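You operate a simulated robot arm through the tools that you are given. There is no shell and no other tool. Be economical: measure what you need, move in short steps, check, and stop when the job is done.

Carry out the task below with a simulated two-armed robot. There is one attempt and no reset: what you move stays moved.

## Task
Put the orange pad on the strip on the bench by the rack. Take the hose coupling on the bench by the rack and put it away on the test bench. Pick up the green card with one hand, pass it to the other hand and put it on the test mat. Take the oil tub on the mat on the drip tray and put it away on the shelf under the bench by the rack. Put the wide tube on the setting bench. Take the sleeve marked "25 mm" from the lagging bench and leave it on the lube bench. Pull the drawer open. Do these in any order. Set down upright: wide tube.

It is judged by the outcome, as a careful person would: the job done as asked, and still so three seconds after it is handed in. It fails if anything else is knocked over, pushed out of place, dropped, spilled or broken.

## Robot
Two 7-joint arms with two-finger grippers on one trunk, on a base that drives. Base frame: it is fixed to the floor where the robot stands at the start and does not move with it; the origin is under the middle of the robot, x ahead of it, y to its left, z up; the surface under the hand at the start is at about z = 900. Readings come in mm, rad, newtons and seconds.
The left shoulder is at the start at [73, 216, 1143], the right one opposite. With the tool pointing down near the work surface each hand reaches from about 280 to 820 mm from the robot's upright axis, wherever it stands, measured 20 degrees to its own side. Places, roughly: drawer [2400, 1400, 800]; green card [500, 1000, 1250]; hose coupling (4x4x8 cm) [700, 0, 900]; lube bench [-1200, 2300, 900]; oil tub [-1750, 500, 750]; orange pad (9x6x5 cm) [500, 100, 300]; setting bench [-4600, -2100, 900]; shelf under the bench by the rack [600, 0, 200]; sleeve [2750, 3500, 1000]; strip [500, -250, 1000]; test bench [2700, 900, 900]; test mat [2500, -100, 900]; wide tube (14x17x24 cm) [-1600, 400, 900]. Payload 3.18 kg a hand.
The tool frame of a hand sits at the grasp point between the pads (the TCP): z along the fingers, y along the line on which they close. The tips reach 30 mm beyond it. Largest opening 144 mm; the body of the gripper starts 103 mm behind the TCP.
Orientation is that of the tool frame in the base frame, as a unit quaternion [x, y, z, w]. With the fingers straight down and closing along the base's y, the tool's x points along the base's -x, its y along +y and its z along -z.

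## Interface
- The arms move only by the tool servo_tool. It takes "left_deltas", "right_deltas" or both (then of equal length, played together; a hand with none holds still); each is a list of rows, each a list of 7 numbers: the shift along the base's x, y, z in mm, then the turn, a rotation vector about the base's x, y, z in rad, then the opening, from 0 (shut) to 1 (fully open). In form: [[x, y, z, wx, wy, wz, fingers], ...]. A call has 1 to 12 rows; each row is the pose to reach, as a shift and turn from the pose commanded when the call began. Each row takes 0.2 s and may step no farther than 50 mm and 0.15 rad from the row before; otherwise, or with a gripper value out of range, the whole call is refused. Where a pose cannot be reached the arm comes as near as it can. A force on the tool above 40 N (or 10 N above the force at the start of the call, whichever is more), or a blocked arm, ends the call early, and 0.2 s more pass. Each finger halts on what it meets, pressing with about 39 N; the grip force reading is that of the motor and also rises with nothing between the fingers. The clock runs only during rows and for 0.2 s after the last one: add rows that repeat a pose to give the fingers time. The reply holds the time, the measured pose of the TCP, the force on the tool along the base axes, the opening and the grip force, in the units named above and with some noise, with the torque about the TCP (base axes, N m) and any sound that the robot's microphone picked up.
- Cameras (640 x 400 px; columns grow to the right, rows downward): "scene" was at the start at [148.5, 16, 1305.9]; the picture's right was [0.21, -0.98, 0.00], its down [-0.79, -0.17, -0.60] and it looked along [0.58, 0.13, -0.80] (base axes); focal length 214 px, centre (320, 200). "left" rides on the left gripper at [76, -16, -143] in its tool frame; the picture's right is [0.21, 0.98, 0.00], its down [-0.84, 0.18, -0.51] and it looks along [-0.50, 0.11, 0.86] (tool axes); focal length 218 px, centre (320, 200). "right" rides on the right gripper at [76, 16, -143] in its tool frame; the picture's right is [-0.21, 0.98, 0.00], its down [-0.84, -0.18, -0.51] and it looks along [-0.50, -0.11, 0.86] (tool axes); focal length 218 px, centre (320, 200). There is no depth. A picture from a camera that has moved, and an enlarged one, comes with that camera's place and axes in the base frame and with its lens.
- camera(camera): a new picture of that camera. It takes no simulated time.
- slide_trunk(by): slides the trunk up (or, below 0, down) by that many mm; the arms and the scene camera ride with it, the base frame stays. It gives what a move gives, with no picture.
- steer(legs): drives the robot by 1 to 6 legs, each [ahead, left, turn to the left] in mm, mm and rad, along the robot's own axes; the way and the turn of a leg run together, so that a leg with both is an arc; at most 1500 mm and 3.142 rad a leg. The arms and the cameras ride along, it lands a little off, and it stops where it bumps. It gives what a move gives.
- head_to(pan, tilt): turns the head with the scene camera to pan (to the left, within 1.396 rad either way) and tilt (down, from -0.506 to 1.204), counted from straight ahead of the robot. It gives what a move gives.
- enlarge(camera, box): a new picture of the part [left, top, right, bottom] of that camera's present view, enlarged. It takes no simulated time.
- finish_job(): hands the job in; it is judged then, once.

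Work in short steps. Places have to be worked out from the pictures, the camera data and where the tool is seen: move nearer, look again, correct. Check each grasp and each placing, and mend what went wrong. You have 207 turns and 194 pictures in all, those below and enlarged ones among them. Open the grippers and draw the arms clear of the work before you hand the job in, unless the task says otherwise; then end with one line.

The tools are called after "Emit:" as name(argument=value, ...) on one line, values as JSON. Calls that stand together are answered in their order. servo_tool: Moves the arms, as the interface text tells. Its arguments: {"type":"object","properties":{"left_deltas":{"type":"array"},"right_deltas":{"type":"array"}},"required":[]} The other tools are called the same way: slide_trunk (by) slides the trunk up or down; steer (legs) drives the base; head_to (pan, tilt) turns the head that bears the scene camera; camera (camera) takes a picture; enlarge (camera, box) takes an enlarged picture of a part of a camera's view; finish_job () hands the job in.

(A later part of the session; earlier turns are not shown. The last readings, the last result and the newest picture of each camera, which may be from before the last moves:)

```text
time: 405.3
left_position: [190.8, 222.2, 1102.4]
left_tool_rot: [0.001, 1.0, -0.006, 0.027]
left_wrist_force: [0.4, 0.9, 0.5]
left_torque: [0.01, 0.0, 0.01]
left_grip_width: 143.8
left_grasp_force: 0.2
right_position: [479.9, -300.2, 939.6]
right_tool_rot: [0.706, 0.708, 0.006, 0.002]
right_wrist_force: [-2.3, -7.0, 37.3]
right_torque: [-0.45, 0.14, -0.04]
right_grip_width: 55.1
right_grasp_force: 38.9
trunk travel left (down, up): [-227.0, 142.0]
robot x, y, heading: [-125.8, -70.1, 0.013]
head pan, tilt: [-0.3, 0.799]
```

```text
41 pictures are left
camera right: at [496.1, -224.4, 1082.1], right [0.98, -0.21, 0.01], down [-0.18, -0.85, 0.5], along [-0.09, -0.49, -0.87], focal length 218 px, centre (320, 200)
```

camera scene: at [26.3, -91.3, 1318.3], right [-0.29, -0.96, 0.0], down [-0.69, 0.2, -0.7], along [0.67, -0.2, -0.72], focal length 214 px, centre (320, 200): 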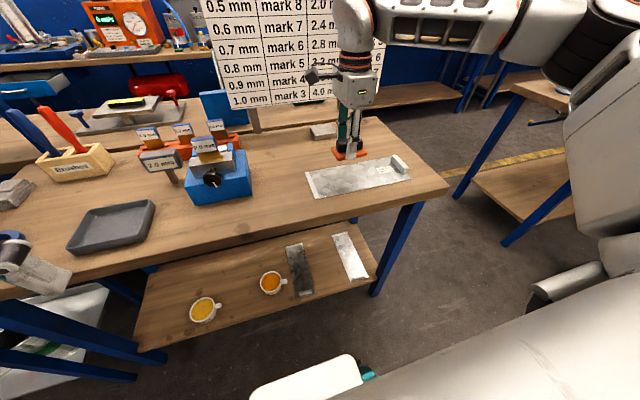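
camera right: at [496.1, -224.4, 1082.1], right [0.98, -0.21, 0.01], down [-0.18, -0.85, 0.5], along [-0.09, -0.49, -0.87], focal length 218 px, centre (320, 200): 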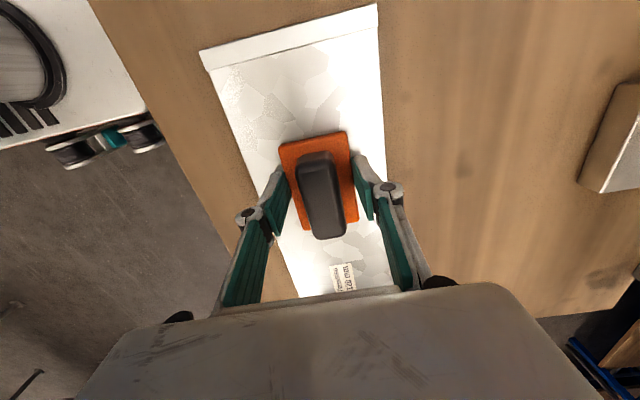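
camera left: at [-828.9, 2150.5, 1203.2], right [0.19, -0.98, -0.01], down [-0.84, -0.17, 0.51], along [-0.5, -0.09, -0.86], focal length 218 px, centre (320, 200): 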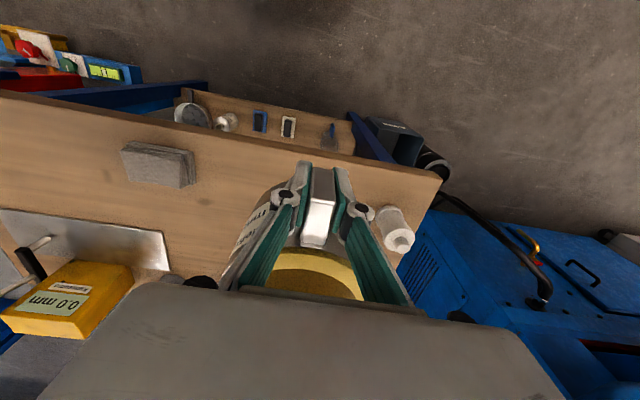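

Contact; the pad sits on the strip. Release and lift.

Emit:
servo_tool(right_deltas=[[0, 0, 2, 0, 0, 0, 0.2], [0, 0, 3, 0, 0, 0, 0.45], [0, 0, 3, 0, 0, 0, 0.55], [0, 0, 30, 0, 0, 0, 0.55], [0, 0, 70, 0, 0, 0, 0.55], [0, 0, 115, 0, 0, 0, 0.55], [-30, 0, 150, 0, 0, 0, 0.55], [-70, 0, 165, 0, 0, 0, 0.55]])

Emit:
camera(camera="right")

```text
time: 407.1
left_position: [193.6, 221.5, 1100.4]
left_tool_rot: [0.0, 1.0, -0.005, 0.025]
left_wrist_force: [1.2, -0.3, 0.5]
left_torque: [0.02, -0.03, -0.02]
left_grip_width: 143.9
left_grasp_force: 0.0
right_position: [411.4, -299.1, 1096.9]
right_tool_rot: [0.705, 0.709, 0.002, 0.0]
right_wrist_force: [0.3, 1.0, 0.0]
right_torque: [0.02, 0.01, -0.01]
right_grip_width: 79.0
right_grasp_force: 0.1
trunk travel left (down, up): [-227.0, 142.0]
robot x, y, heading: [-124.6, -66.8, 0.012]
head pan, tilt: [-0.3, 0.799]
```

```text
40 pictures are left
camera right: at [428.0, -222.4, 1239.3], right [0.98, -0.2, 0.0], down [-0.18, -0.85, 0.5], along [-0.1, -0.49, -0.86], focal length 218 px, centre (320, 200)
```

right: 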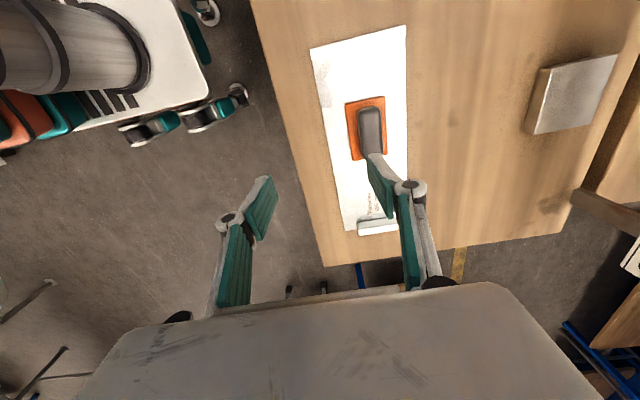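

Pad is on the strip. Now the green card: back off, strafe left in front of the rack, restore the right hand's orientation, and look.

Emit:
steer(legs=[[-330, 0, -0.01], [0, 1000, 0]])

Emit:
servo_tool(right_deltas=[[0, 0, 0, 0, 0, 0.143, 0.55], [0, 0, 0, 0, 0, 0.286, 0.55], [0, 0, 0, 0, 0, 0.429, 0.55], [0, 0, 0, 0, 0, 0.571, 0.55], [0, 0, 0, 0, 0, 0.714, 0.55], [0, 0, 0, 0, 0, 0.857, 0.55], [0, 0, 0, 0, 0, 1.0, 0.55], [0, 0, 0, 0, 0, 1.143, 0.55], [0, 0, 0, 0, 0, 1.286, 0.55], [0, 0, 0, 0, 0, 1.429, 0.55], [0, 0, 0, 0, 0, 1.571, 0.55]])

Emit:
slide_trunk(by=120)

Emit:
head_to(pan=0.1, tilt=0.25)

Emit:
camera(camera="scene")

```text
time: 417.8
left_position: [-121.0, 1197.5, 1101.8]
left_tool_rot: [0.009, 1.0, -0.005, 0.025]
left_wrist_force: [-0.1, -0.3, 0.3]
left_torque: [0.0, -0.02, -0.03]
left_grip_width: 143.8
left_grasp_force: 0.1
right_position: [90.2, 674.1, 1095.9]
right_tool_rot: [0.712, 0.702, 0.002, -0.001]
right_wrist_force: [0.0, -0.1, 0.5]
right_torque: [-0.02, 0.02, 0.03]
right_grip_width: 79.4
right_grasp_force: 0.0
trunk travel left (down, up): [-227.0, 142.0]
robot x, y, heading: [-443.3, 909.5, -0.008]
head pan, tilt: [-0.3, 0.799]
```

```text
time: 420.2
left_position: [-119.6, 1198.4, 1101.0]
left_tool_rot: [0.009, 1.0, -0.006, 0.025]
left_wrist_force: [-0.2, 0.7, 0.9]
left_torque: [0.01, -0.01, 0.01]
left_grip_width: 144.1
left_grasp_force: 0.0
right_position: [89.0, 673.6, 1095.0]
right_tool_rot: [0.005, 1.0, 0.001, -0.001]
right_wrist_force: [0.5, 0.3, 0.1]
right_torque: [-0.01, 0.03, 0.01]
right_grip_width: 79.3
right_grasp_force: 0.1
trunk travel left (down, up): [-227.0, 142.0]
robot x, y, heading: [-445.9, 913.2, -0.012]
head pan, tilt: [-0.3, 0.799]
```

```text
time: 421.7
left_position: [-119.7, 1197.7, 1220.2]
left_tool_rot: [0.009, 1.0, -0.005, 0.026]
left_wrist_force: [-0.1, -0.9, -1.3]
left_torque: [0.01, -0.03, 0.02]
left_grip_width: 144.3
left_grasp_force: 0.0
right_position: [88.4, 674.9, 1215.6]
right_tool_rot: [0.006, 1.0, 0.002, -0.002]
right_wrist_force: [-0.3, -0.1, 1.0]
right_torque: [0.0, 0.03, 0.02]
right_grip_width: 79.3
right_grasp_force: 0.0
trunk travel left (down, up): [-347.0, 22.0]
robot x, y, heading: [-442.3, 915.4, -0.006]
head pan, tilt: [-0.3, 0.799]
```

```text
time: 422.7
left_position: [-119.8, 1199.2, 1221.0]
left_tool_rot: [0.009, 1.0, -0.005, 0.025]
left_wrist_force: [-0.5, 0.7, -0.7]
left_torque: [0.01, 0.02, -0.03]
left_grip_width: 144.2
left_grasp_force: 0.0
right_position: [89.7, 673.8, 1216.2]
right_tool_rot: [0.006, 1.0, 0.001, -0.001]
right_wrist_force: [0.8, 0.2, 0.1]
right_torque: [0.0, -0.02, 0.04]
right_grip_width: 79.3
right_grasp_force: 0.2
trunk travel left (down, up): [-347.0, 22.0]
robot x, y, heading: [-443.1, 913.3, -0.008]
head pan, tilt: [0.099, 0.25]
```

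```text
39 pictures are left
camera scene: at [-312.1, 921.7, 1489.8], right [0.09, -1.0, 0.0], down [-0.25, -0.02, -0.97], along [0.96, 0.09, -0.25], focal length 214 px, centre (320, 200)
```

scene: 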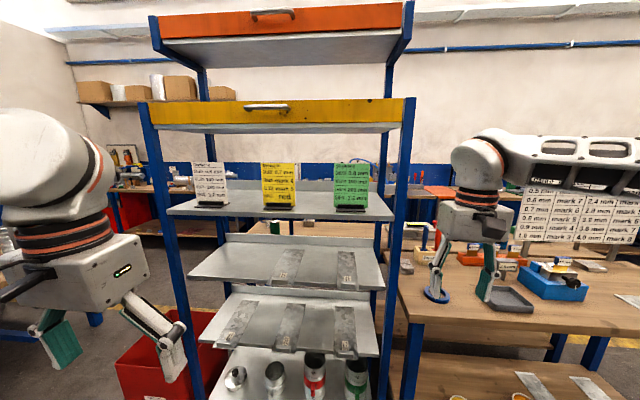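

The green card stands at ≈(420, 881, 1355) on the rack shelf, face toward me, ≈120 mm wide. I'll pitch the right hand horizontal to grip its side edges; first rotate in free space.

Emit:
servo_tool(right_deltas=[[0, 0, 8, 0, -0.143, 0, 1], [0, 0, 16, 0, -0.286, 0, 1], [0, 0, 24, 0, -0.429, 0, 1], [0, 0, 32, 0, -0.571, 0, 1], [0, 0, 40, 0, -0.714, 0, 1], [0, 0, 48, 0, -0.857, 0, 1], [0, 0, 56, 0, -1.0, 0, 1], [0, 0, 64, 0, -1.143, 0, 1], [0, 0, 72, 0, -1.286, 0, 1], [0, 0, 80, 0, -1.429, 0, 1], [0, 0, 88, 0, -1.571, 0, 1]])

Emit:
steer(legs=[[0, 175, 0.006]])

Emit:
camera(camera="right")

Emit:
camera(camera="scene")

```text
time: 425.1
left_position: [-120.4, 1200.6, 1220.7]
left_tool_rot: [0.01, 1.0, -0.007, 0.025]
left_wrist_force: [0.1, 1.1, -0.4]
left_torque: [-0.13, -0.01, 0.04]
left_grip_width: 144.2
left_grasp_force: 0.1
right_position: [84.3, 741.3, 1333.3]
right_tool_rot: [0.02, 0.735, -0.014, 0.678]
right_wrist_force: [0.2, 1.2, 0.2]
right_torque: [-0.01, 0.01, -0.11]
right_grip_width: 144.1
right_grasp_force: 0.2
right hand out of reach, approached as far as the arm can: row 9, 10, 11
trunk travel left (down, up): [-347.0, 22.0]
robot x, y, heading: [-443.3, 916.4, -0.006]
head pan, tilt: [0.099, 0.25]
```

```text
time: 427.3
left_position: [-117.7, 1373.4, 1220.1]
left_tool_rot: [0.01, 1.0, -0.006, 0.025]
left_wrist_force: [-0.5, -0.1, 0.2]
left_torque: [-0.04, 0.0, 0.0]
left_grip_width: 143.9
left_grasp_force: 0.1
right_position: [87.7, 912.4, 1330.9]
right_tool_rot: [0.021, 0.735, -0.013, 0.677]
right_wrist_force: [-0.4, 0.7, -0.1]
right_torque: [0.01, 0.0, -0.02]
right_grip_width: 144.0
right_grasp_force: 0.1
trunk travel left (down, up): [-347.0, 22.0]
robot x, y, heading: [-444.5, 1088.5, -0.013]
head pan, tilt: [0.099, 0.25]
```

```text
38 pictures are left
camera right: at [-59.5, 937.8, 1266.9], right [0.06, 0.97, 0.22], down [-0.45, -0.17, 0.88], along [0.89, -0.15, 0.42], focal length 218 px, centre (320, 200)
```

right: 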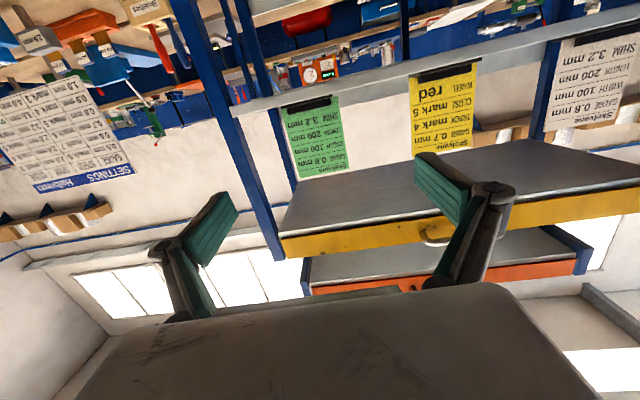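

```text
37 pictures are left
camera scene: at [-310.8, 1096.5, 1489.9], right [0.09, -1.0, 0.0], down [-0.25, -0.02, -0.97], along [0.96, 0.09, -0.25], focal length 214 px, centre (320, 200)
```

scene: 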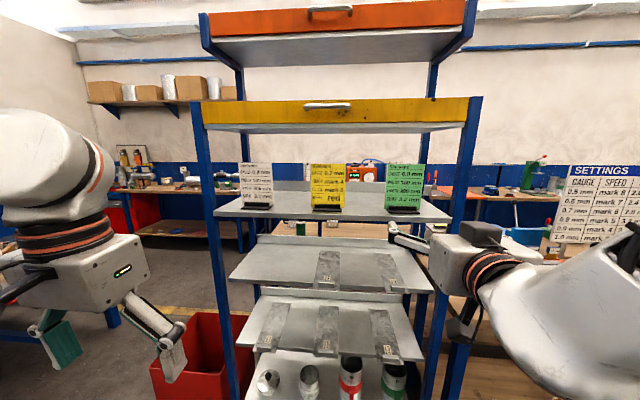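

Card at ≈(420, 883, 1352). Measure its width more precisely.

Emit:
enlarge(camera="scene", box=[370, 150, 450, 220])

```text
5.71 times, centred on (410, 185) of scene
camera zoom: at [-310.8, 1096.5, 1489.9], right [0.09, -1.0, 0.0], down [-0.25, -0.02, -0.97], along [0.96, 0.09, -0.25], focal length 1226 px, centre (-194, 286)
```

zoom: 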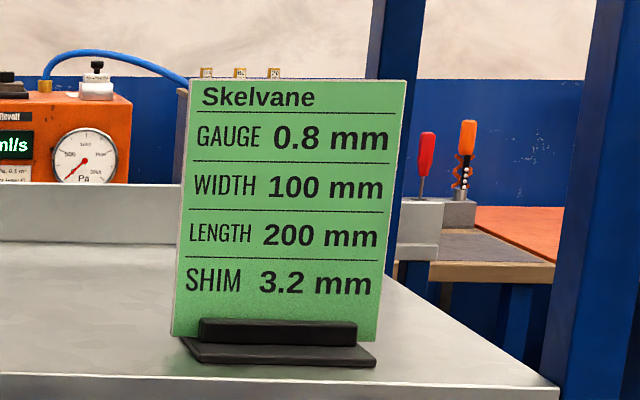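

Card ≈126 mm wide — fits between open fingers. Drive 240 mm forward, correct orientation, and align.

Emit:
steer(legs=[[230, 0, 0.01]])

Emit:
servo_tool(right_deltas=[[0, -12, 8, -0.006, -0.041, 0.024, 1], [0, -25, 14, -0.011, -0.082, 0.04, 1]])

Emit:
camera(camera="right")

```text
time: 429.0
left_position: [108.2, 1374.8, 1220.9]
left_tool_rot: [0.007, 1.0, -0.006, 0.025]
left_wrist_force: [0.1, 0.0, 0.4]
left_torque: [0.03, 0.05, 0.0]
left_grip_width: 144.1
left_grasp_force: 0.0
right_position: [317.1, 917.6, 1330.8]
right_tool_rot: [0.018, 0.736, -0.01, 0.676]
right_wrist_force: [-0.9, -0.5, 0.4]
right_torque: [-0.02, 0.01, 0.03]
right_grip_width: 143.9
right_grasp_force: 0.0
trunk travel left (down, up): [-347.0, 22.0]
robot x, y, heading: [-209.0, 1084.7, -0.003]
head pan, tilt: [0.099, 0.25]
```

```text
time: 429.6
left_position: [110.0, 1374.1, 1220.3]
left_tool_rot: [0.006, 1.0, -0.005, 0.025]
left_wrist_force: [0.9, -0.9, -1.2]
left_torque: [-0.02, 0.0, 0.01]
left_grip_width: 144.1
left_grasp_force: 0.1
right_position: [316.7, 915.1, 1330.8]
right_tool_rot: [0.017, 0.735, -0.01, 0.678]
right_wrist_force: [-1.0, -0.7, 0.4]
right_torque: [0.03, 0.0, 0.03]
right_grip_width: 143.9
right_grasp_force: 0.0
right hand out of reach, approached as far as the arm can: row 1, 2
trunk travel left (down, up): [-347.0, 22.0]
robot x, y, heading: [-214.7, 1085.9, -0.002]
head pan, tilt: [0.099, 0.25]
```

```text
35 pictures are left
camera right: at [170.7, 938.8, 1266.8], right [0.06, 0.97, 0.22], down [-0.44, -0.17, 0.88], along [0.89, -0.15, 0.42], focal length 218 px, centre (320, 200)
```

right: 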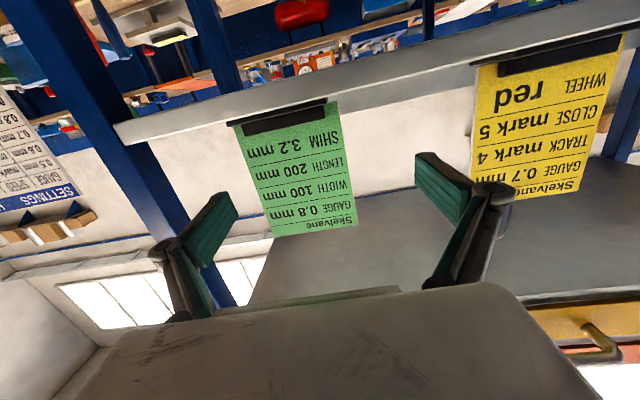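

Shift the base 35 mm right to center on the card, then extend forward toward it.

Emit:
steer(legs=[[0, -35, 0]])

Emit:
servo_tool(right_deltas=[[15, 0, 2, 0, -0.02, 0.01, 1], [30, 0, 4, 0, -0.04, 0.02, 1], [45, 0, 6, 0, -0.06, 0.02, 1]])

Emit:
camera(camera="right")

```text
time: 430.6
left_position: [108.4, 1338.7, 1220.0]
left_tool_rot: [0.006, 1.0, -0.005, 0.025]
left_wrist_force: [-0.2, -0.7, 1.0]
left_torque: [0.06, 0.01, -0.01]
left_grip_width: 144.0
left_grasp_force: 0.0
right_position: [317.0, 879.9, 1331.4]
right_tool_rot: [0.018, 0.735, -0.01, 0.678]
right_wrist_force: [0.3, 0.3, -0.1]
right_torque: [0.0, 0.04, 0.04]
right_grip_width: 144.0
right_grasp_force: 0.0
trunk travel left (down, up): [-347.0, 22.0]
robot x, y, heading: [-211.6, 1050.6, -0.002]
head pan, tilt: [0.099, 0.25]
```

```text
time: 431.4
left_position: [108.9, 1339.3, 1220.0]
left_tool_rot: [0.006, 1.0, -0.005, 0.025]
left_wrist_force: [0.6, 0.1, -0.7]
left_torque: [0.0, 0.03, -0.02]
left_grip_width: 144.2
left_grasp_force: 0.1
right_position: [355.1, 903.4, 1357.1]
right_tool_rot: [0.015, 0.719, -0.006, 0.695]
right_wrist_force: [0.7, -0.1, 0.0]
right_torque: [0.01, -0.02, -0.01]
right_grip_width: 143.9
right_grasp_force: 0.1
right hand out of reach, approached as far as the arm can: row 1, 2, 3
trunk travel left (down, up): [-347.0, 22.0]
robot x, y, heading: [-216.8, 1053.2, 0.0]
head pan, tilt: [0.099, 0.25]
```

```text
34 pictures are left
camera right: at [211.2, 925.0, 1284.7], right [0.04, 0.97, 0.22], down [-0.48, -0.17, 0.86], along [0.87, -0.14, 0.47], focal length 218 px, centre (320, 200)
```

right: 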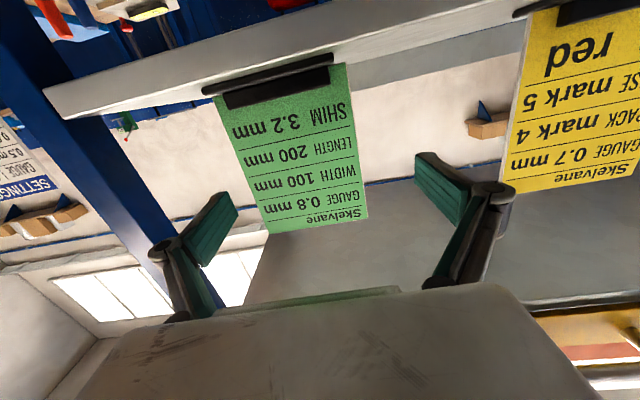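

Use base moves for the final alignment: right 26 mm, then check.

Emit:
steer(legs=[[0, -27, 0]])

Emit:
steer(legs=[[30, 0, 0]])

Emit:
camera(camera="right")

Emit:
enlarge(camera="scene", box=[340, 120, 500, 220])

```text
time: 432.3
left_position: [109.3, 1312.8, 1220.6]
left_tool_rot: [0.007, 1.0, -0.006, 0.025]
left_wrist_force: [-0.5, -0.1, 0.1]
left_torque: [0.05, -0.04, -0.02]
left_grip_width: 143.9
left_grasp_force: 0.0
right_position: [354.4, 875.6, 1356.3]
right_tool_rot: [0.014, 0.718, -0.006, 0.696]
right_wrist_force: [-0.1, -0.3, 0.2]
right_torque: [-0.01, 0.02, 0.01]
right_grip_width: 143.9
right_grasp_force: 0.0
trunk travel left (down, up): [-347.0, 22.0]
robot x, y, heading: [-214.3, 1022.0, -0.006]
head pan, tilt: [0.099, 0.25]
```

```text
time: 433.2
left_position: [139.2, 1314.0, 1220.3]
left_tool_rot: [0.007, 1.0, -0.005, 0.025]
left_wrist_force: [-0.2, -0.5, -0.6]
left_torque: [-0.02, 0.05, -0.01]
left_grip_width: 143.9
left_grasp_force: 0.1
right_position: [384.6, 877.8, 1357.7]
right_tool_rot: [0.014, 0.719, -0.006, 0.695]
right_wrist_force: [-0.6, 0.4, -0.7]
right_torque: [0.03, -0.01, -0.06]
right_grip_width: 144.0
right_grasp_force: 0.0
trunk travel left (down, up): [-347.0, 22.0]
robot x, y, heading: [-180.6, 1023.8, -0.005]
head pan, tilt: [0.099, 0.25]
```

```text
33 pictures are left
camera right: at [240.5, 899.6, 1284.8], right [0.03, 0.98, 0.22], down [-0.48, -0.18, 0.86], along [0.87, -0.14, 0.47], focal length 218 px, centre (320, 200)
```

right: 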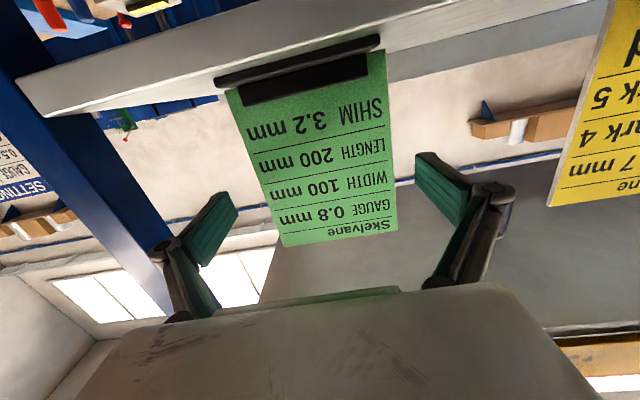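

```text
4.00 times, centred on (420, 170) of scene
camera zoom: at [-51.6, 1035.5, 1489.9], right [0.1, -1.0, 0.0], down [-0.25, -0.02, -0.97], along [0.96, 0.1, -0.25], focal length 858 px, centre (-80, 320)
```

zoom: 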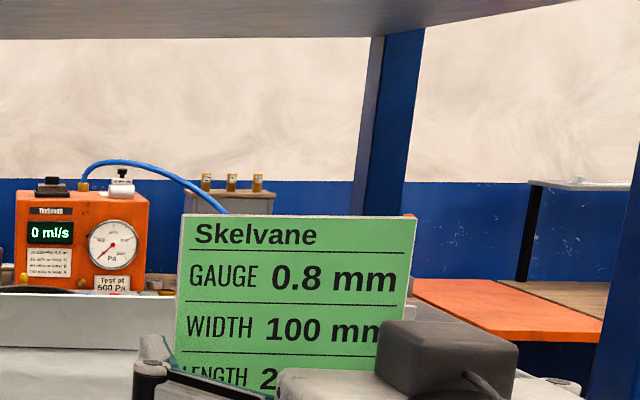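

Card spans y≈824–941; shift +4 and go forward 30 mm so the fingers straddle its edges.

Emit:
steer(legs=[[32, 4, 0]])

Emit:
camera(camera="right")

```text
time: 434.0
left_position: [169.0, 1316.8, 1221.3]
left_tool_rot: [0.006, 1.0, -0.005, 0.025]
left_wrist_force: [0.2, -0.3, -0.8]
left_torque: [-0.01, 0.03, 0.01]
left_grip_width: 143.7
left_grasp_force: 0.0
right_position: [415.4, 882.0, 1356.7]
right_tool_rot: [0.015, 0.718, -0.007, 0.696]
right_wrist_force: [0.4, 0.1, 0.0]
right_torque: [-0.01, -0.02, -0.03]
right_grip_width: 144.2
right_grasp_force: 0.0
trunk travel left (down, up): [-347.0, 22.0]
robot x, y, heading: [-151.3, 1030.4, -0.003]
head pan, tilt: [0.099, 0.25]
```

```text
31 pictures are left
camera right: at [271.5, 903.3, 1285.0], right [0.03, 0.98, 0.22], down [-0.49, -0.18, 0.86], along [0.87, -0.14, 0.47], focal length 218 px, centre (320, 200)
```

right: 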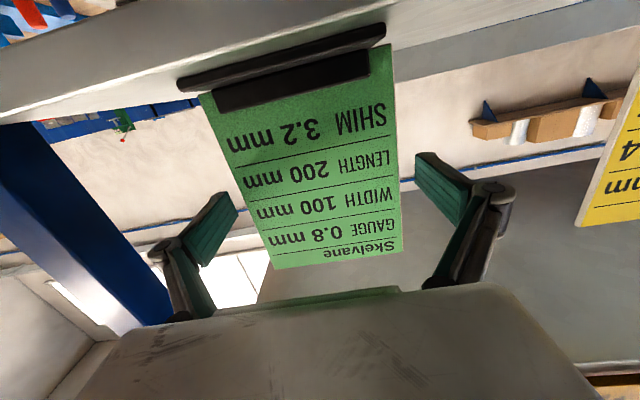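

The card's edges are between the pads. Close gently.

Emit:
servo_tool(right_deltas=[[0, 0, 0, 0, 0, 0, 0.92], [0, 0, 0, 0, 0, 0, 0.86], [0, 0, 0, 0, 0, 0, 0.8], [0, 0, 0, 0, 0, 0, 0.75], [0, 0, 0, 0, 0, 0, 0.7], [0, 0, 0, 0, 0, 0, 0.7]])

Emit:
camera(camera="right")

```text
time: 435.4
left_position: [169.8, 1317.6, 1220.2]
left_tool_rot: [0.006, 1.0, -0.006, 0.025]
left_wrist_force: [0.9, -0.2, -0.7]
left_torque: [0.03, 0.01, 0.02]
left_grip_width: 144.1
left_grasp_force: 0.0
right_position: [415.4, 881.5, 1357.7]
right_tool_rot: [0.014, 0.718, -0.006, 0.696]
right_wrist_force: [-0.1, 0.5, 3.9]
right_torque: [-0.11, 0.03, 0.02]
right_grip_width: 118.2
right_grasp_force: 38.7
trunk travel left (down, up): [-347.0, 22.0]
robot x, y, heading: [-152.7, 1028.0, -0.004]
head pan, tilt: [0.099, 0.25]
```

```text
30 pictures are left
camera right: at [271.2, 903.3, 1285.3], right [0.03, 0.97, 0.22], down [-0.49, -0.18, 0.86], along [0.87, -0.14, 0.47], focal length 218 px, centre (320, 200)
```

right: 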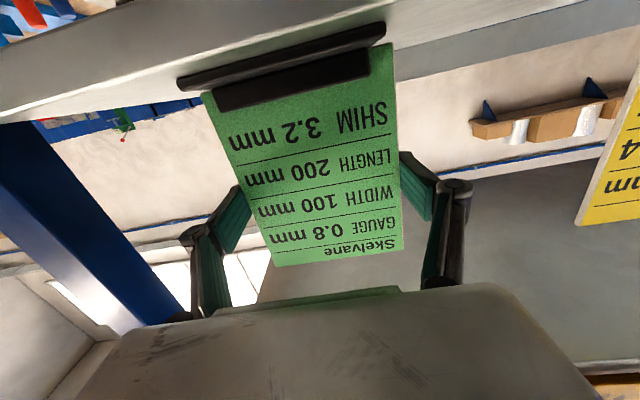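

Gripped at 118 mm. Lift it out of its holder: trunk up 20 mm plus arm.

Emit:
slide_trunk(by=21)

Emit:
servo_tool(right_deltas=[[0, 0, 10, 0, 0, 0, 0.7], [0, 0, 20, 0, 0, 0, 0.7], [0, 0, 30, 0, 0, 0, 0.7]])

Emit:
camera(camera="right")

```text
time: 436.1
left_position: [169.4, 1317.5, 1241.1]
left_tool_rot: [0.006, 1.0, -0.005, 0.026]
left_wrist_force: [0.3, 0.2, 0.4]
left_torque: [-0.01, 0.02, 0.06]
left_grip_width: 144.0
left_grasp_force: 0.1
right_position: [414.8, 881.7, 1377.8]
right_tool_rot: [0.014, 0.719, -0.006, 0.695]
right_wrist_force: [-0.2, -0.1, -0.5]
right_torque: [-0.01, -0.05, 0.0]
right_grip_width: 118.2
right_grasp_force: 38.9
trunk travel left (down, up): [-368.0, 1.0]
robot x, y, heading: [-153.5, 1027.3, -0.005]
head pan, tilt: [0.099, 0.25]
```

```text
time: 436.9
left_position: [169.9, 1316.8, 1241.3]
left_tool_rot: [0.006, 1.0, -0.005, 0.025]
left_wrist_force: [0.2, 0.3, 0.0]
left_torque: [-0.02, 0.01, -0.02]
left_grip_width: 144.3
left_grasp_force: 0.1
right_position: [414.4, 883.6, 1408.3]
right_tool_rot: [0.013, 0.718, -0.006, 0.696]
right_wrist_force: [-0.1, 0.2, 0.9]
right_torque: [0.01, 0.02, -0.02]
right_grip_width: 118.2
right_grasp_force: 38.1
trunk travel left (down, up): [-368.0, 1.0]
robot x, y, heading: [-152.0, 1026.6, -0.003]
head pan, tilt: [0.099, 0.25]
```

```text
29 pictures are left
camera right: at [270.5, 905.0, 1336.1], right [0.03, 0.98, 0.22], down [-0.49, -0.17, 0.86], along [0.87, -0.14, 0.47], focal length 218 px, centre (320, 200)
```

right: 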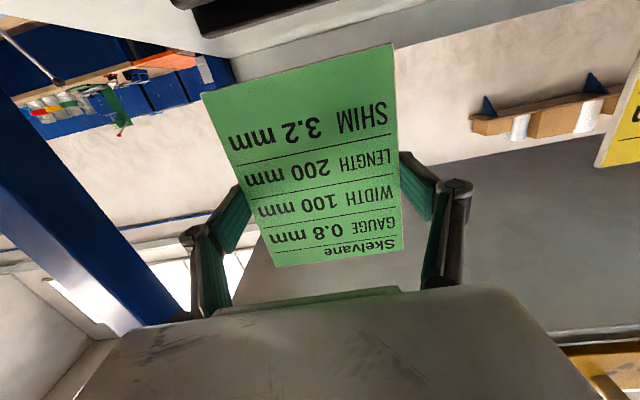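

Card is out of its holder. Back away from the rack and lower the trunk for the hand-over.

Emit:
steer(legs=[[-420, 0, 0]])

Emit:
slide_trunk(by=-140)

Emit:
servo_tool(right_deltas=[[0, 10, -35, 0, 0, 0, 0.7], [0, 20, -70, 0, 0, 0, 0.7], [0, 32, -105, 0, 0, 0, 0.7], [0, 45, -140, 0, 0, 0, 0.7], [0, 58, -170, 0, 0, 0, 0.7], [0, 72, -195, 0, 0, 0, 0.7]])

```text
time: 439.5
left_position: [-226.9, 1317.7, 1238.8]
left_tool_rot: [0.008, 1.0, -0.006, 0.022]
left_wrist_force: [0.4, 0.0, -0.5]
left_torque: [0.01, 0.0, 0.01]
left_grip_width: 144.1
left_grasp_force: 0.0
right_position: [16.7, 882.4, 1404.5]
right_tool_rot: [0.015, 0.72, -0.007, 0.693]
right_wrist_force: [0.2, -0.5, -1.1]
right_torque: [0.01, 0.0, 0.01]
right_grip_width: 118.3
right_grasp_force: 39.1
trunk travel left (down, up): [-368.0, 1.0]
robot x, y, heading: [-555.8, 1032.9, -0.005]
head pan, tilt: [0.099, 0.25]
stopped in leg 1: the robot was blocked; the commanded pose is now the measured one
```

```text
time: 441.1
left_position: [-235.5, 1317.8, 1102.2]
left_tool_rot: [0.008, 1.0, -0.005, 0.026]
left_wrist_force: [0.1, -0.3, -1.1]
left_torque: [-0.01, 0.0, -0.02]
left_grip_width: 143.9
left_grasp_force: 0.1
right_position: [7.9, 883.9, 1269.4]
right_tool_rot: [0.016, 0.718, -0.007, 0.695]
right_wrist_force: [0.4, 0.3, -0.9]
right_torque: [-0.02, -0.02, 0.02]
right_grip_width: 118.1
right_grasp_force: 39.2
trunk travel left (down, up): [-228.0, 141.0]
robot x, y, heading: [-557.0, 1033.6, -0.005]
head pan, tilt: [0.099, 0.25]
```

```text
time: 442.1
left_position: [-232.4, 1318.0, 1099.9]
left_tool_rot: [0.007, 1.0, -0.005, 0.026]
left_wrist_force: [-0.3, -0.4, 0.4]
left_torque: [-0.02, 0.08, -0.02]
left_grip_width: 143.8
left_grasp_force: 0.0
right_position: [21.7, 887.7, 1182.7]
right_tool_rot: [0.113, 0.708, 0.05, 0.695]
right_wrist_force: [-0.1, -0.1, -0.8]
right_torque: [-0.01, -0.01, 0.01]
right_grip_width: 118.2
right_grasp_force: 39.5
trunk travel left (down, up): [-228.0, 141.0]
robot x, y, heading: [-560.4, 1034.2, -0.005]
head pan, tilt: [0.099, 0.25]
stopped in row 4 (right hand): the arm was blocked; the commanded pose is now the measured one
```

Bumped something behind (the lathe). Move forward and to the right into open floor, then check.

Emit:
steer(legs=[[110, 0, 0], [0, -650, 0]])

Emit:
head_to(pan=0, tilt=0.4)

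Emit:
camera(camera="scene")

```text
time: 449.1
left_position: [-127.3, 660.1, 1101.5]
left_tool_rot: [0.007, 1.0, -0.006, 0.026]
left_wrist_force: [0.2, 1.0, -0.1]
left_torque: [0.0, -0.03, 0.0]
left_grip_width: 144.0
left_grasp_force: 0.1
right_position: [127.2, 233.4, 1184.9]
right_tool_rot: [0.111, 0.707, 0.051, 0.696]
right_wrist_force: [0.1, 0.3, 0.0]
right_torque: [-0.01, 0.01, 0.03]
right_grip_width: 118.1
right_grasp_force: 38.9
trunk travel left (down, up): [-228.0, 141.0]
robot x, y, heading: [-449.6, 372.6, -0.004]
head pan, tilt: [0.099, 0.25]
```

```text
time: 449.8
left_position: [-126.6, 661.4, 1101.4]
left_tool_rot: [0.007, 1.0, -0.005, 0.025]
left_wrist_force: [-0.2, -0.3, -0.1]
left_torque: [-0.03, 0.0, 0.03]
left_grip_width: 143.9
left_grasp_force: 0.0
right_position: [126.2, 232.5, 1184.7]
right_tool_rot: [0.113, 0.707, 0.051, 0.696]
right_wrist_force: [0.1, 1.1, -1.5]
right_torque: [-0.01, 0.02, 0.02]
right_grip_width: 117.9
right_grasp_force: 38.7
trunk travel left (down, up): [-228.0, 141.0]
robot x, y, heading: [-450.7, 377.4, -0.001]
head pan, tilt: [0.0, 0.4]
```

```text
28 pictures are left
camera scene: at [-283.8, 373.8, 1354.5], right [0.0, -1.0, 0.0], down [-0.39, 0.0, -0.92], along [0.92, 0.0, -0.39], focal length 214 px, centre (320, 200)
```

scene: 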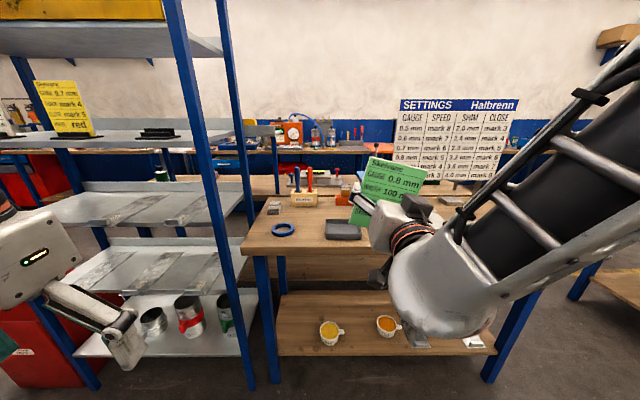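

Open space now. Level the right hand and bring the card toward the center, lower.

Emit:
servo_tool(right_deltas=[[-5, 18, -20, -0.058, -0.004, 0.022, 0.7], [-10, 36, -40, -0.117, -0.008, 0.044, 0.7], [-15, 56, -65, -0.175, -0.012, 0.066, 0.7], [-20, 76, -90, -0.233, -0.016, 0.088, 0.7]])

Emit:
camera(camera="scene")

```text
time: 450.5
left_position: [-126.1, 659.5, 1102.1]
left_tool_rot: [0.008, 1.0, -0.005, 0.026]
left_wrist_force: [0.2, -0.7, -0.8]
left_torque: [0.03, 0.0, 0.0]
left_grip_width: 144.1
left_grasp_force: 0.1
right_position: [125.2, 233.7, 1185.3]
right_tool_rot: [0.146, 0.695, 0.075, 0.7]
right_wrist_force: [0.0, -0.1, 0.1]
right_torque: [-0.02, -0.03, 0.01]
right_grip_width: 117.9
right_grasp_force: 39.7
trunk travel left (down, up): [-228.0, 141.0]
robot x, y, heading: [-449.3, 372.8, -0.0]
head pan, tilt: [0.0, 0.4]
stopped in row 3 (right hand): the arm was blocked; the commanded pose is now the measured one
```

```text
27 pictures are left
camera scene: at [-283.8, 373.4, 1354.4], right [0.0, -1.0, 0.0], down [-0.39, 0.0, -0.92], along [0.92, 0.0, -0.39], focal length 214 px, centre (320, 200)
```

scene: 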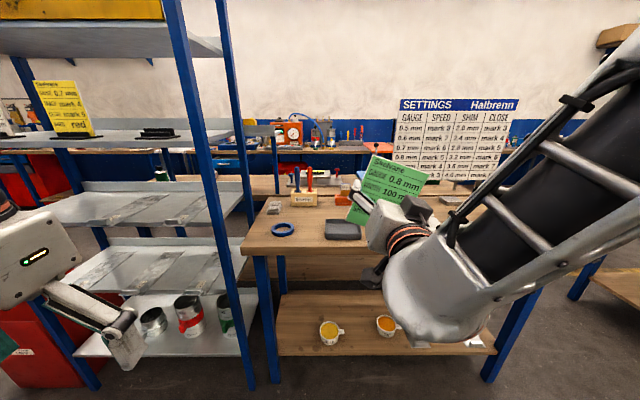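

The right forearm is jammed near the head. Move the hand outward/right first, level it, then lower.

Emit:
servo_tool(right_deltas=[[15, -35, 5, 0, 0, 0, 0.7], [25, -75, 5, -0.06, 0, 0.02, 0.7], [30, -115, 0, -0.12, 0, 0.04, 0.7], [30, -155, -10, -0.2, -0.01, 0.06, 0.7], [30, -185, -25, -0.28, -0.01, 0.08, 0.7]])

Emit:
servo_tool(right_deltas=[[0, 0, -30, 0, 0, 0, 0.7], [0, 0, -60, 0, 0, 0, 0.7], [0, 0, -90, 0, 0, 0, 0.7]])

```text
time: 451.9
left_position: [-125.8, 660.5, 1101.5]
left_tool_rot: [0.008, 1.0, -0.005, 0.025]
left_wrist_force: [-0.3, -1.2, -0.5]
left_torque: [-0.05, 0.01, -0.02]
left_grip_width: 144.1
left_grasp_force: 0.0
right_position: [122.1, 136.5, 1213.4]
right_tool_rot: [-0.135, 0.765, -0.057, 0.627]
right_wrist_force: [0.1, 0.7, -0.4]
right_torque: [0.0, -0.01, -0.02]
right_grip_width: 118.3
right_grasp_force: 39.0
right hand out of reach, approached as far as the arm can: row 1, 2, 3, 4, 5
trunk travel left (down, up): [-228.0, 141.0]
robot x, y, heading: [-449.7, 372.3, -0.001]
head pan, tilt: [0.0, 0.4]
stopped in row 5 (right hand): the arm was blocked; the commanded pose is now the measured one
```

```text
time: 452.7
left_position: [-126.3, 659.6, 1101.8]
left_tool_rot: [0.009, 1.0, -0.005, 0.026]
left_wrist_force: [0.4, -0.5, 1.0]
left_torque: [0.08, 0.01, -0.03]
left_grip_width: 144.2
left_grasp_force: 0.1
right_position: [116.6, 140.4, 1190.7]
right_tool_rot: [-0.134, 0.779, -0.057, 0.609]
right_wrist_force: [0.3, -0.9, -0.6]
right_torque: [0.02, 0.01, 0.09]
right_grip_width: 118.0
right_grasp_force: 38.8
right hand out of reach, approached as far as the arm can: row 1, 2, 3
trunk travel left (down, up): [-228.0, 141.0]
robot x, y, heading: [-448.7, 372.2, -0.007]
head pan, tilt: [0.0, 0.4]
```

Horizontal posture is awkward there. I'll pitch the right hand to ~45° down (the card is held by its side edges), which leaves its upper-far part free for the left hand coming from above.

Emit:
servo_tool(right_deltas=[[0, 30, -15, 0.0425, 0.105, -0.041, 0.7], [0, 60, -35, 0.085, 0.21, -0.082, 0.7], [0, 95, -60, 0.1276, 0.314, -0.123, 0.7], [0, 130, -85, 0.17, 0.419, -0.164, 0.7], [0, 165, -110, 0.2126, 0.524, -0.205, 0.7]])

Emit:
camera(camera="scene")

```text
time: 453.9
left_position: [-125.7, 662.4, 1099.4]
left_tool_rot: [0.007, 1.0, -0.006, 0.024]
left_wrist_force: [0.5, 1.0, -0.6]
left_torque: [-0.02, 0.01, 0.02]
left_grip_width: 144.3
left_grasp_force: 0.0
right_position: [116.1, 310.3, 1079.4]
right_tool_rot: [0.0, 0.913, -0.004, 0.408]
right_wrist_force: [-0.4, -0.3, -0.2]
right_torque: [-0.03, 0.0, -0.06]
right_grip_width: 118.0
right_grasp_force: 39.4
trunk travel left (down, up): [-228.0, 141.0]
robot x, y, heading: [-454.4, 375.4, -0.004]
head pan, tilt: [0.0, 0.4]
```

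```text
26 pictures are left
camera scene: at [-282.7, 375.1, 1354.1], right [0.0, -1.0, 0.0], down [-0.39, 0.0, -0.92], along [0.92, 0.0, -0.39], focal length 214 px, centre (320, 200)
```

scene: 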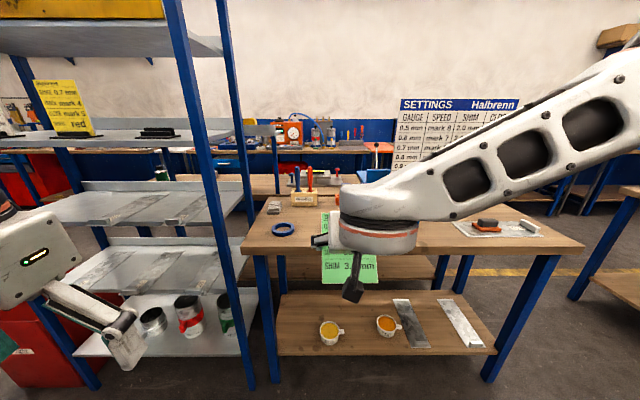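

Good posture. Lower the right hand 60 mm, and bring the left hand forward on its side.

Emit:
servo_tool(right_deltas=[[0, 0, -15, 0, 0, 0, 0.7], [0, 0, -30, 0, 0, 0, 0.7], [0, 0, -45, 0, 0, 0, 0.7], [0, 0, -60, 0, 0, 0, 0.7], [0, 0, -60, 0, 0, 0, 0.7], [0, 0, -60, 0, 0, 0, 0.7], [0, 0, -60, 0, 0, 0, 0.7]], left_deltas=[[40, 0, 5, 0, -0.02, 0, 1], [85, 0, 10, 0, -0.05, 0, 1], [130, 0, 15, 0, -0.05, 0, 1], [175, 0, 20, 0, -0.05, 0, 1], [220, 0, 25, 0, -0.05, 0, 1], [265, 0, 30, 0, -0.05, 0, 1], [290, 0, 30, 0, -0.05, 0, 1]])

Emit:
servo_tool(left_deltas=[[0, -40, 0, 0, 0, 0, 1], [0, -80, 0, 0, 0, 0, 1], [0, -120, 0, 0, 0, 0, 1], [0, -160, 0, 0, 0, 0, 1]])

Emit:
camera(camera="scene")

```text
time: 455.5
left_position: [166.8, 660.3, 1130.3]
left_tool_rot: [0.007, 0.999, -0.005, 0.051]
left_wrist_force: [-0.8, -0.2, 0.3]
left_torque: [0.03, -0.04, 0.03]
left_grip_width: 143.9
left_grasp_force: 0.0
right_position: [115.2, 307.5, 1018.9]
right_tool_rot: [0.0, 0.912, -0.004, 0.41]
right_wrist_force: [-0.2, -0.5, -0.1]
right_torque: [-0.01, 0.01, -0.03]
right_grip_width: 118.1
right_grasp_force: 39.0
trunk travel left (down, up): [-228.0, 141.0]
robot x, y, heading: [-452.3, 373.8, -0.001]
head pan, tilt: [0.0, 0.4]
```

```text
time: 456.5
left_position: [164.2, 600.3, 1126.9]
left_tool_rot: [0.007, 0.999, -0.005, 0.051]
left_wrist_force: [-0.2, -0.2, -0.2]
left_torque: [-0.02, 0.01, 0.02]
left_grip_width: 143.8
left_grasp_force: 0.0
left hand out of reach, approached as far as the arm can: row 2, 3, 4
right_position: [114.4, 306.5, 1020.3]
right_tool_rot: [-0.001, 0.912, -0.003, 0.41]
right_wrist_force: [0.5, -0.5, 0.5]
right_torque: [-0.01, -0.01, -0.01]
right_grip_width: 118.2
right_grasp_force: 38.9
trunk travel left (down, up): [-228.0, 141.0]
robot x, y, heading: [-451.6, 373.4, -0.002]
head pan, tilt: [0.0, 0.4]
```

```text
25 pictures are left
camera scene: at [-283.6, 374.0, 1354.3], right [0.0, -1.0, 0.0], down [-0.39, 0.0, -0.92], along [0.92, 0.0, -0.39], focal length 214 px, centre (320, 200)
```

scene: 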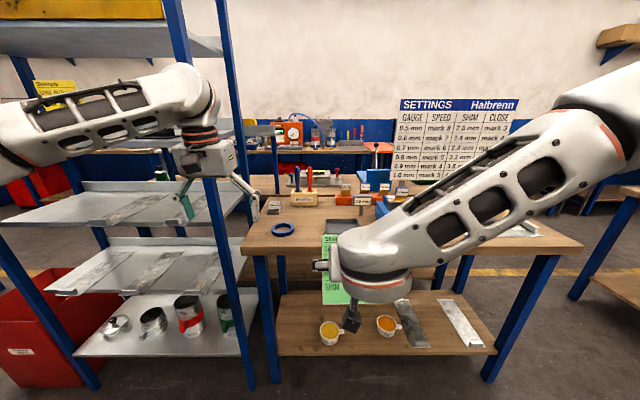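

The left hand's inward reach is limited at this height. Bring the card further left and lower, then the left hand lower as well.

Emit:
servo_tool(right_deltas=[[0, 25, -20, 0, 0, 0, 0.7], [0, 50, -40, 0, 0, 0, 0.7], [0, 75, -60, 0, 0, 0, 0.7], [0, 100, -80, 0, 0, 0, 0.7], [0, 125, -100, 0, 0, 0, 0.7], [0, 140, -110, 0, 0, 0, 0.7]], left_deltas=[[5, 5, -10, 0, 0.02, 0, 1], [10, 10, -25, 0, 0.04, 0, 1], [15, 15, -40, 0, 0.06, 0, 1], [15, 15, -55, 0, 0.08, 0, 1], [15, 15, -70, 0, 0.1, 0, 1], [15, 15, -80, 0, 0.1, 0, 1]])

Emit:
servo_tool(left_deltas=[[0, -35, 0, 0, 0, 0, 1], [0, -70, 0, 0, 0, 0, 1], [0, -105, 0, 0, 0, 0, 1], [0, -140, 0, 0, 0, 0, 1], [0, -165, 0, 0, 0, 0, 1]])

Emit:
camera(camera="scene")

```text
time: 457.9
left_position: [179.3, 619.1, 1046.5]
left_tool_rot: [0.007, 1.0, -0.006, 0.0]
left_wrist_force: [0.5, -0.6, 0.3]
left_torque: [-0.01, 0.0, 0.0]
left_grip_width: 144.2
left_grasp_force: 0.0
right_position: [163.3, 398.2, 953.0]
right_tool_rot: [0.081, 0.907, 0.021, 0.413]
right_wrist_force: [-0.3, 0.6, -0.1]
right_torque: [0.02, -0.07, 0.03]
right_grip_width: 118.2
right_grasp_force: 38.4
trunk travel left (down, up): [-228.0, 141.0]
robot x, y, heading: [-449.4, 375.4, 0.001]
head pan, tilt: [0.0, 0.4]
stopped in row 6 (right hand): the arm was blocked; the commanded pose is now the measured one
```

```text
time: 459.1
left_position: [177.2, 611.6, 1055.5]
left_tool_rot: [0.007, 1.0, -0.006, 0.0]
left_wrist_force: [0.5, 0.1, 0.0]
left_torque: [0.0, 0.02, -0.01]
left_grip_width: 143.9
left_grasp_force: 0.1
left hand out of reach, approached as far as the arm can: row 1, 2, 3, 4, 5
right_position: [163.0, 399.2, 953.7]
right_tool_rot: [0.081, 0.907, 0.021, 0.413]
right_wrist_force: [-0.3, 0.1, -0.2]
right_torque: [0.0, -0.01, -0.02]
right_grip_width: 118.2
right_grasp_force: 38.9
trunk travel left (down, up): [-228.0, 141.0]
robot x, y, heading: [-452.2, 371.6, -0.004]
head pan, tilt: [0.0, 0.4]
```

```text
24 pictures are left
camera scene: at [-283.9, 373.7, 1354.4], right [0.0, -1.0, 0.0], down [-0.39, 0.0, -0.92], along [0.92, 0.0, -0.39], focal length 214 px, centre (320, 200)
```

scene: 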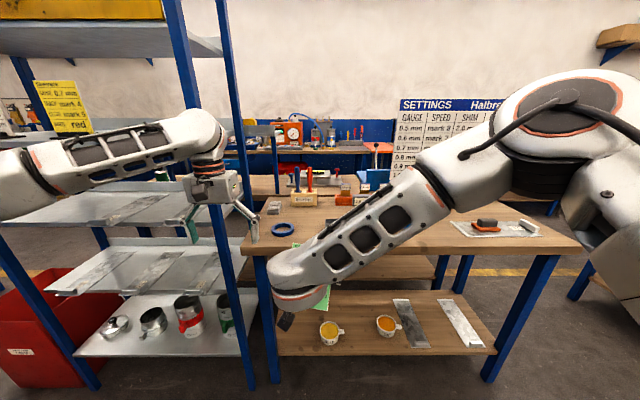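

Left hand is in an awkward branch. Try pulling it back toward the body and then inward.

Emit:
servo_tool(left_deltas=[[-40, 0, 0, 0, 0, 0, 1], [-80, 0, 0, 0, 0, 0, 1], [-120, 0, 0, 0, 0, 0, 1], [-160, 0, 0, 0, 0, 0, 1], [-195, 0, 0, 0, 0, 0, 1]], right_deltas=[[5, -35, 5, -0.03, 0, 0.02, 0.7], [10, -70, 10, -0.06, 0, 0.04, 0.7], [15, -105, 15, -0.09, 0, 0.06, 0.7], [20, -140, 20, -0.1, 0, 0.08, 0.7], [20, -150, 20, -0.1, 0, 0.08, 0.7]])

Emit:
servo_tool(left_deltas=[[0, -40, 0, 0, 0, 0, 1], [0, -80, 0, 0, 0, 0, 1], [0, -120, 0, 0, 0, 0, 1], [0, -160, 0, 0, 0, 0, 1]])

```text
time: 460.3
left_position: [-19.6, 611.0, 1053.0]
left_tool_rot: [0.006, 1.0, -0.006, 0.0]
left_wrist_force: [-0.7, -0.1, -0.4]
left_torque: [-0.03, -0.01, -0.02]
left_grip_width: 143.8
left_grasp_force: 0.1
right_position: [182.4, 250.8, 971.4]
right_tool_rot: [0.02, 0.909, -0.009, 0.416]
right_wrist_force: [-0.9, -0.2, -1.1]
right_torque: [-0.02, 0.0, -0.02]
right_grip_width: 117.9
right_grasp_force: 39.4
trunk travel left (down, up): [-228.0, 141.0]
robot x, y, heading: [-451.8, 373.4, -0.006]
head pan, tilt: [0.0, 0.4]
```

```text
time: 461.3
left_position: [-18.1, 502.3, 1053.4]
left_tool_rot: [0.007, 1.0, -0.007, 0.001]
left_wrist_force: [-0.2, -0.4, 0.1]
left_torque: [0.04, -0.03, 0.0]
left_grip_width: 143.9
left_grasp_force: 0.1
left hand out of reach, approached as far as the arm can: row 3, 4
right_position: [180.9, 251.5, 973.0]
right_tool_rot: [0.02, 0.909, -0.009, 0.416]
right_wrist_force: [-0.8, -0.1, 0.4]
right_torque: [0.02, 0.03, -0.04]
right_grip_width: 118.2
right_grasp_force: 39.3
trunk travel left (down, up): [-228.0, 141.0]
robot x, y, heading: [-449.6, 370.2, -0.003]
head pan, tilt: [0.0, 0.4]
```

Try: pitch the right hand nearly horizontal again (now in a better posture) and yaw the left −90° so it can pinch the card's top edge.

Emit:
servo_tool(right_deltas=[[0, 0, 0, -0.02, -0.1, 0, 0.7], [0, 0, 0, -0.04, -0.2, 0, 0.7], [0, 0, 0, -0.04, -0.3, 0, 0.7], [0, 0, 0, -0.04, -0.4, 0, 0.7], [0, 0, 0, -0.04, -0.5, 0, 0.7], [0, 0, 0, -0.04, -0.6, 0, 0.7], [0, 0, 0, -0.04, -0.68, 0, 0.7], [0, 0, 0, -0.04, -0.68, 0, 0.7], [0, 0, 0, -0.04, -0.68, 0, 0.7], [0, 0, 0, -0.04, -0.68, 0, 0.7], [0, 0, 0, -0.04, -0.68, 0, 0.7]], left_deltas=[[0, 0, 0, 0, 0, -0.14, 0.7], [0, 0, 0, 0, 0, -0.28, 0.6], [0, 0, 0, 0, 0, -0.42, 0.5], [0, 0, 0, 0, 0, -0.56, 0.4], [0, 0, 0, 0, 0, -0.7, 0.4], [0, 0, 0, 0, 0, -0.84, 0.4], [0, 0, 0, 0, 0, -0.98, 0.4], [0, 0, 0, 0, 0, -1.12, 0.4], [0, 0, 0, 0, 0, -1.26, 0.4], [0, 0, 0, 0, 0, -1.4, 0.4], [0, 0, 0, 0, 0, -1.55, 0.4]])

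Emit:
camera(camera="scene")

```text
time: 462.6
left_position: [-18.0, 503.7, 1052.1]
left_tool_rot: [0.384, 0.923, -0.006, -0.003]
left_wrist_force: [-0.2, 0.4, -0.2]
left_torque: [0.04, 0.0, 0.03]
left_grip_width: 57.7
left_grasp_force: 0.1
right_position: [189.2, 229.4, 1029.9]
right_tool_rot: [0.129, 0.765, -0.031, 0.63]
right_wrist_force: [1.2, 0.5, -0.5]
right_torque: [0.0, -0.03, 0.01]
right_grip_width: 118.2
right_grasp_force: 39.1
right hand out of reach, approached as far as the arm can: row 3, 4, 5, 6
trunk travel left (down, up): [-228.0, 141.0]
robot x, y, heading: [-448.0, 371.2, -0.003]
head pan, tilt: [0.0, 0.4]
stopped in row 6 (right hand): the arm was blocked; the commanded pose is now the measured one
```

```text
23 pictures are left
camera scene: at [-283.2, 373.3, 1354.3], right [0.0, -1.0, 0.0], down [-0.39, 0.0, -0.92], along [0.92, 0.0, -0.39], focal length 214 px, centre (320, 200)
```

scene: 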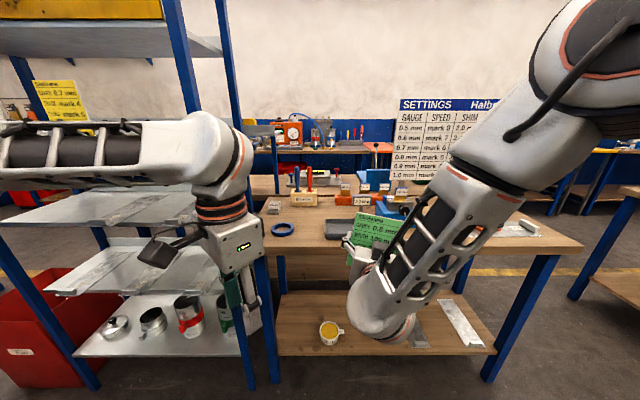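

The card is nearly vertical now. Bring it ~130 mm left/closer and finish yawing the left hand.

Emit:
servo_tool(right_deltas=[[-10, 22, -3, 0, 0, 0, 0.7], [-20, 44, -6, 0, 0, 0, 0.7], [-30, 66, -9, 0, 0, 0, 0.7], [-40, 88, -12, 0, 0, 0, 0.7], [-50, 110, -15, 0, 0, 0, 0.7], [-60, 130, -18, 0, 0, 0, 0.7], [-60, 130, -18, 0, 0, 0, 0.7], [-60, 130, -18, 0, 0, 0, 0.7]], left_deltas=[[0, 10, 10, 0, 0, -0.13, 0.4], [0, 20, 20, 0, 0, -0.26, 0.4], [0, 30, 30, 0, 0, -0.39, 0.4], [0, 40, 40, 0, 0, -0.52, 0.4], [0, 50, 50, 0, 0, -0.65, 0.4], [10, 60, 55, 0, 0, -0.78, 0.4], [20, 70, 55, 0, 0, -0.9, 0.4], [30, 80, 55, 0, 0, -1.0, 0.4]])

Emit:
camera(camera="scene")

```text
time: 463.5
left_position: [-16.8, 535.6, 1083.4]
left_tool_rot: [0.561, 0.828, -0.004, -0.003]
left_wrist_force: [0.0, -1.3, -0.5]
left_torque: [0.02, 0.02, -0.02]
left_grip_width: 57.4
left_grasp_force: 0.1
right_position: [190.5, 190.9, 1038.6]
right_tool_rot: [0.22, 0.742, -0.076, 0.628]
right_wrist_force: [0.1, -0.6, 0.3]
right_torque: [0.0, -0.03, 0.05]
right_grip_width: 118.0
right_grasp_force: 38.8
trunk travel left (down, up): [-228.0, 141.0]
robot x, y, heading: [-447.9, 373.5, -0.012]
head pan, tilt: [0.0, 0.4]
stopped in row 4 (right hand): the arm was blocked; the commanded pose is now the measured one
```

```text
22 pictures are left
camera scene: at [-283.7, 373.1, 1354.4], right [0.0, -1.0, 0.0], down [-0.39, 0.0, -0.92], along [0.92, 0.0, -0.39], focal length 214 px, centre (320, 200)
```

scene: 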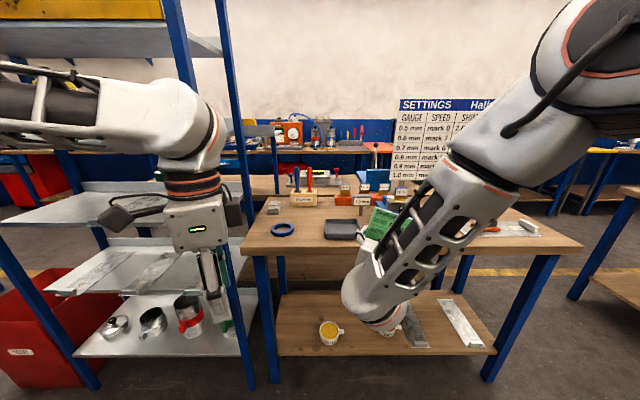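

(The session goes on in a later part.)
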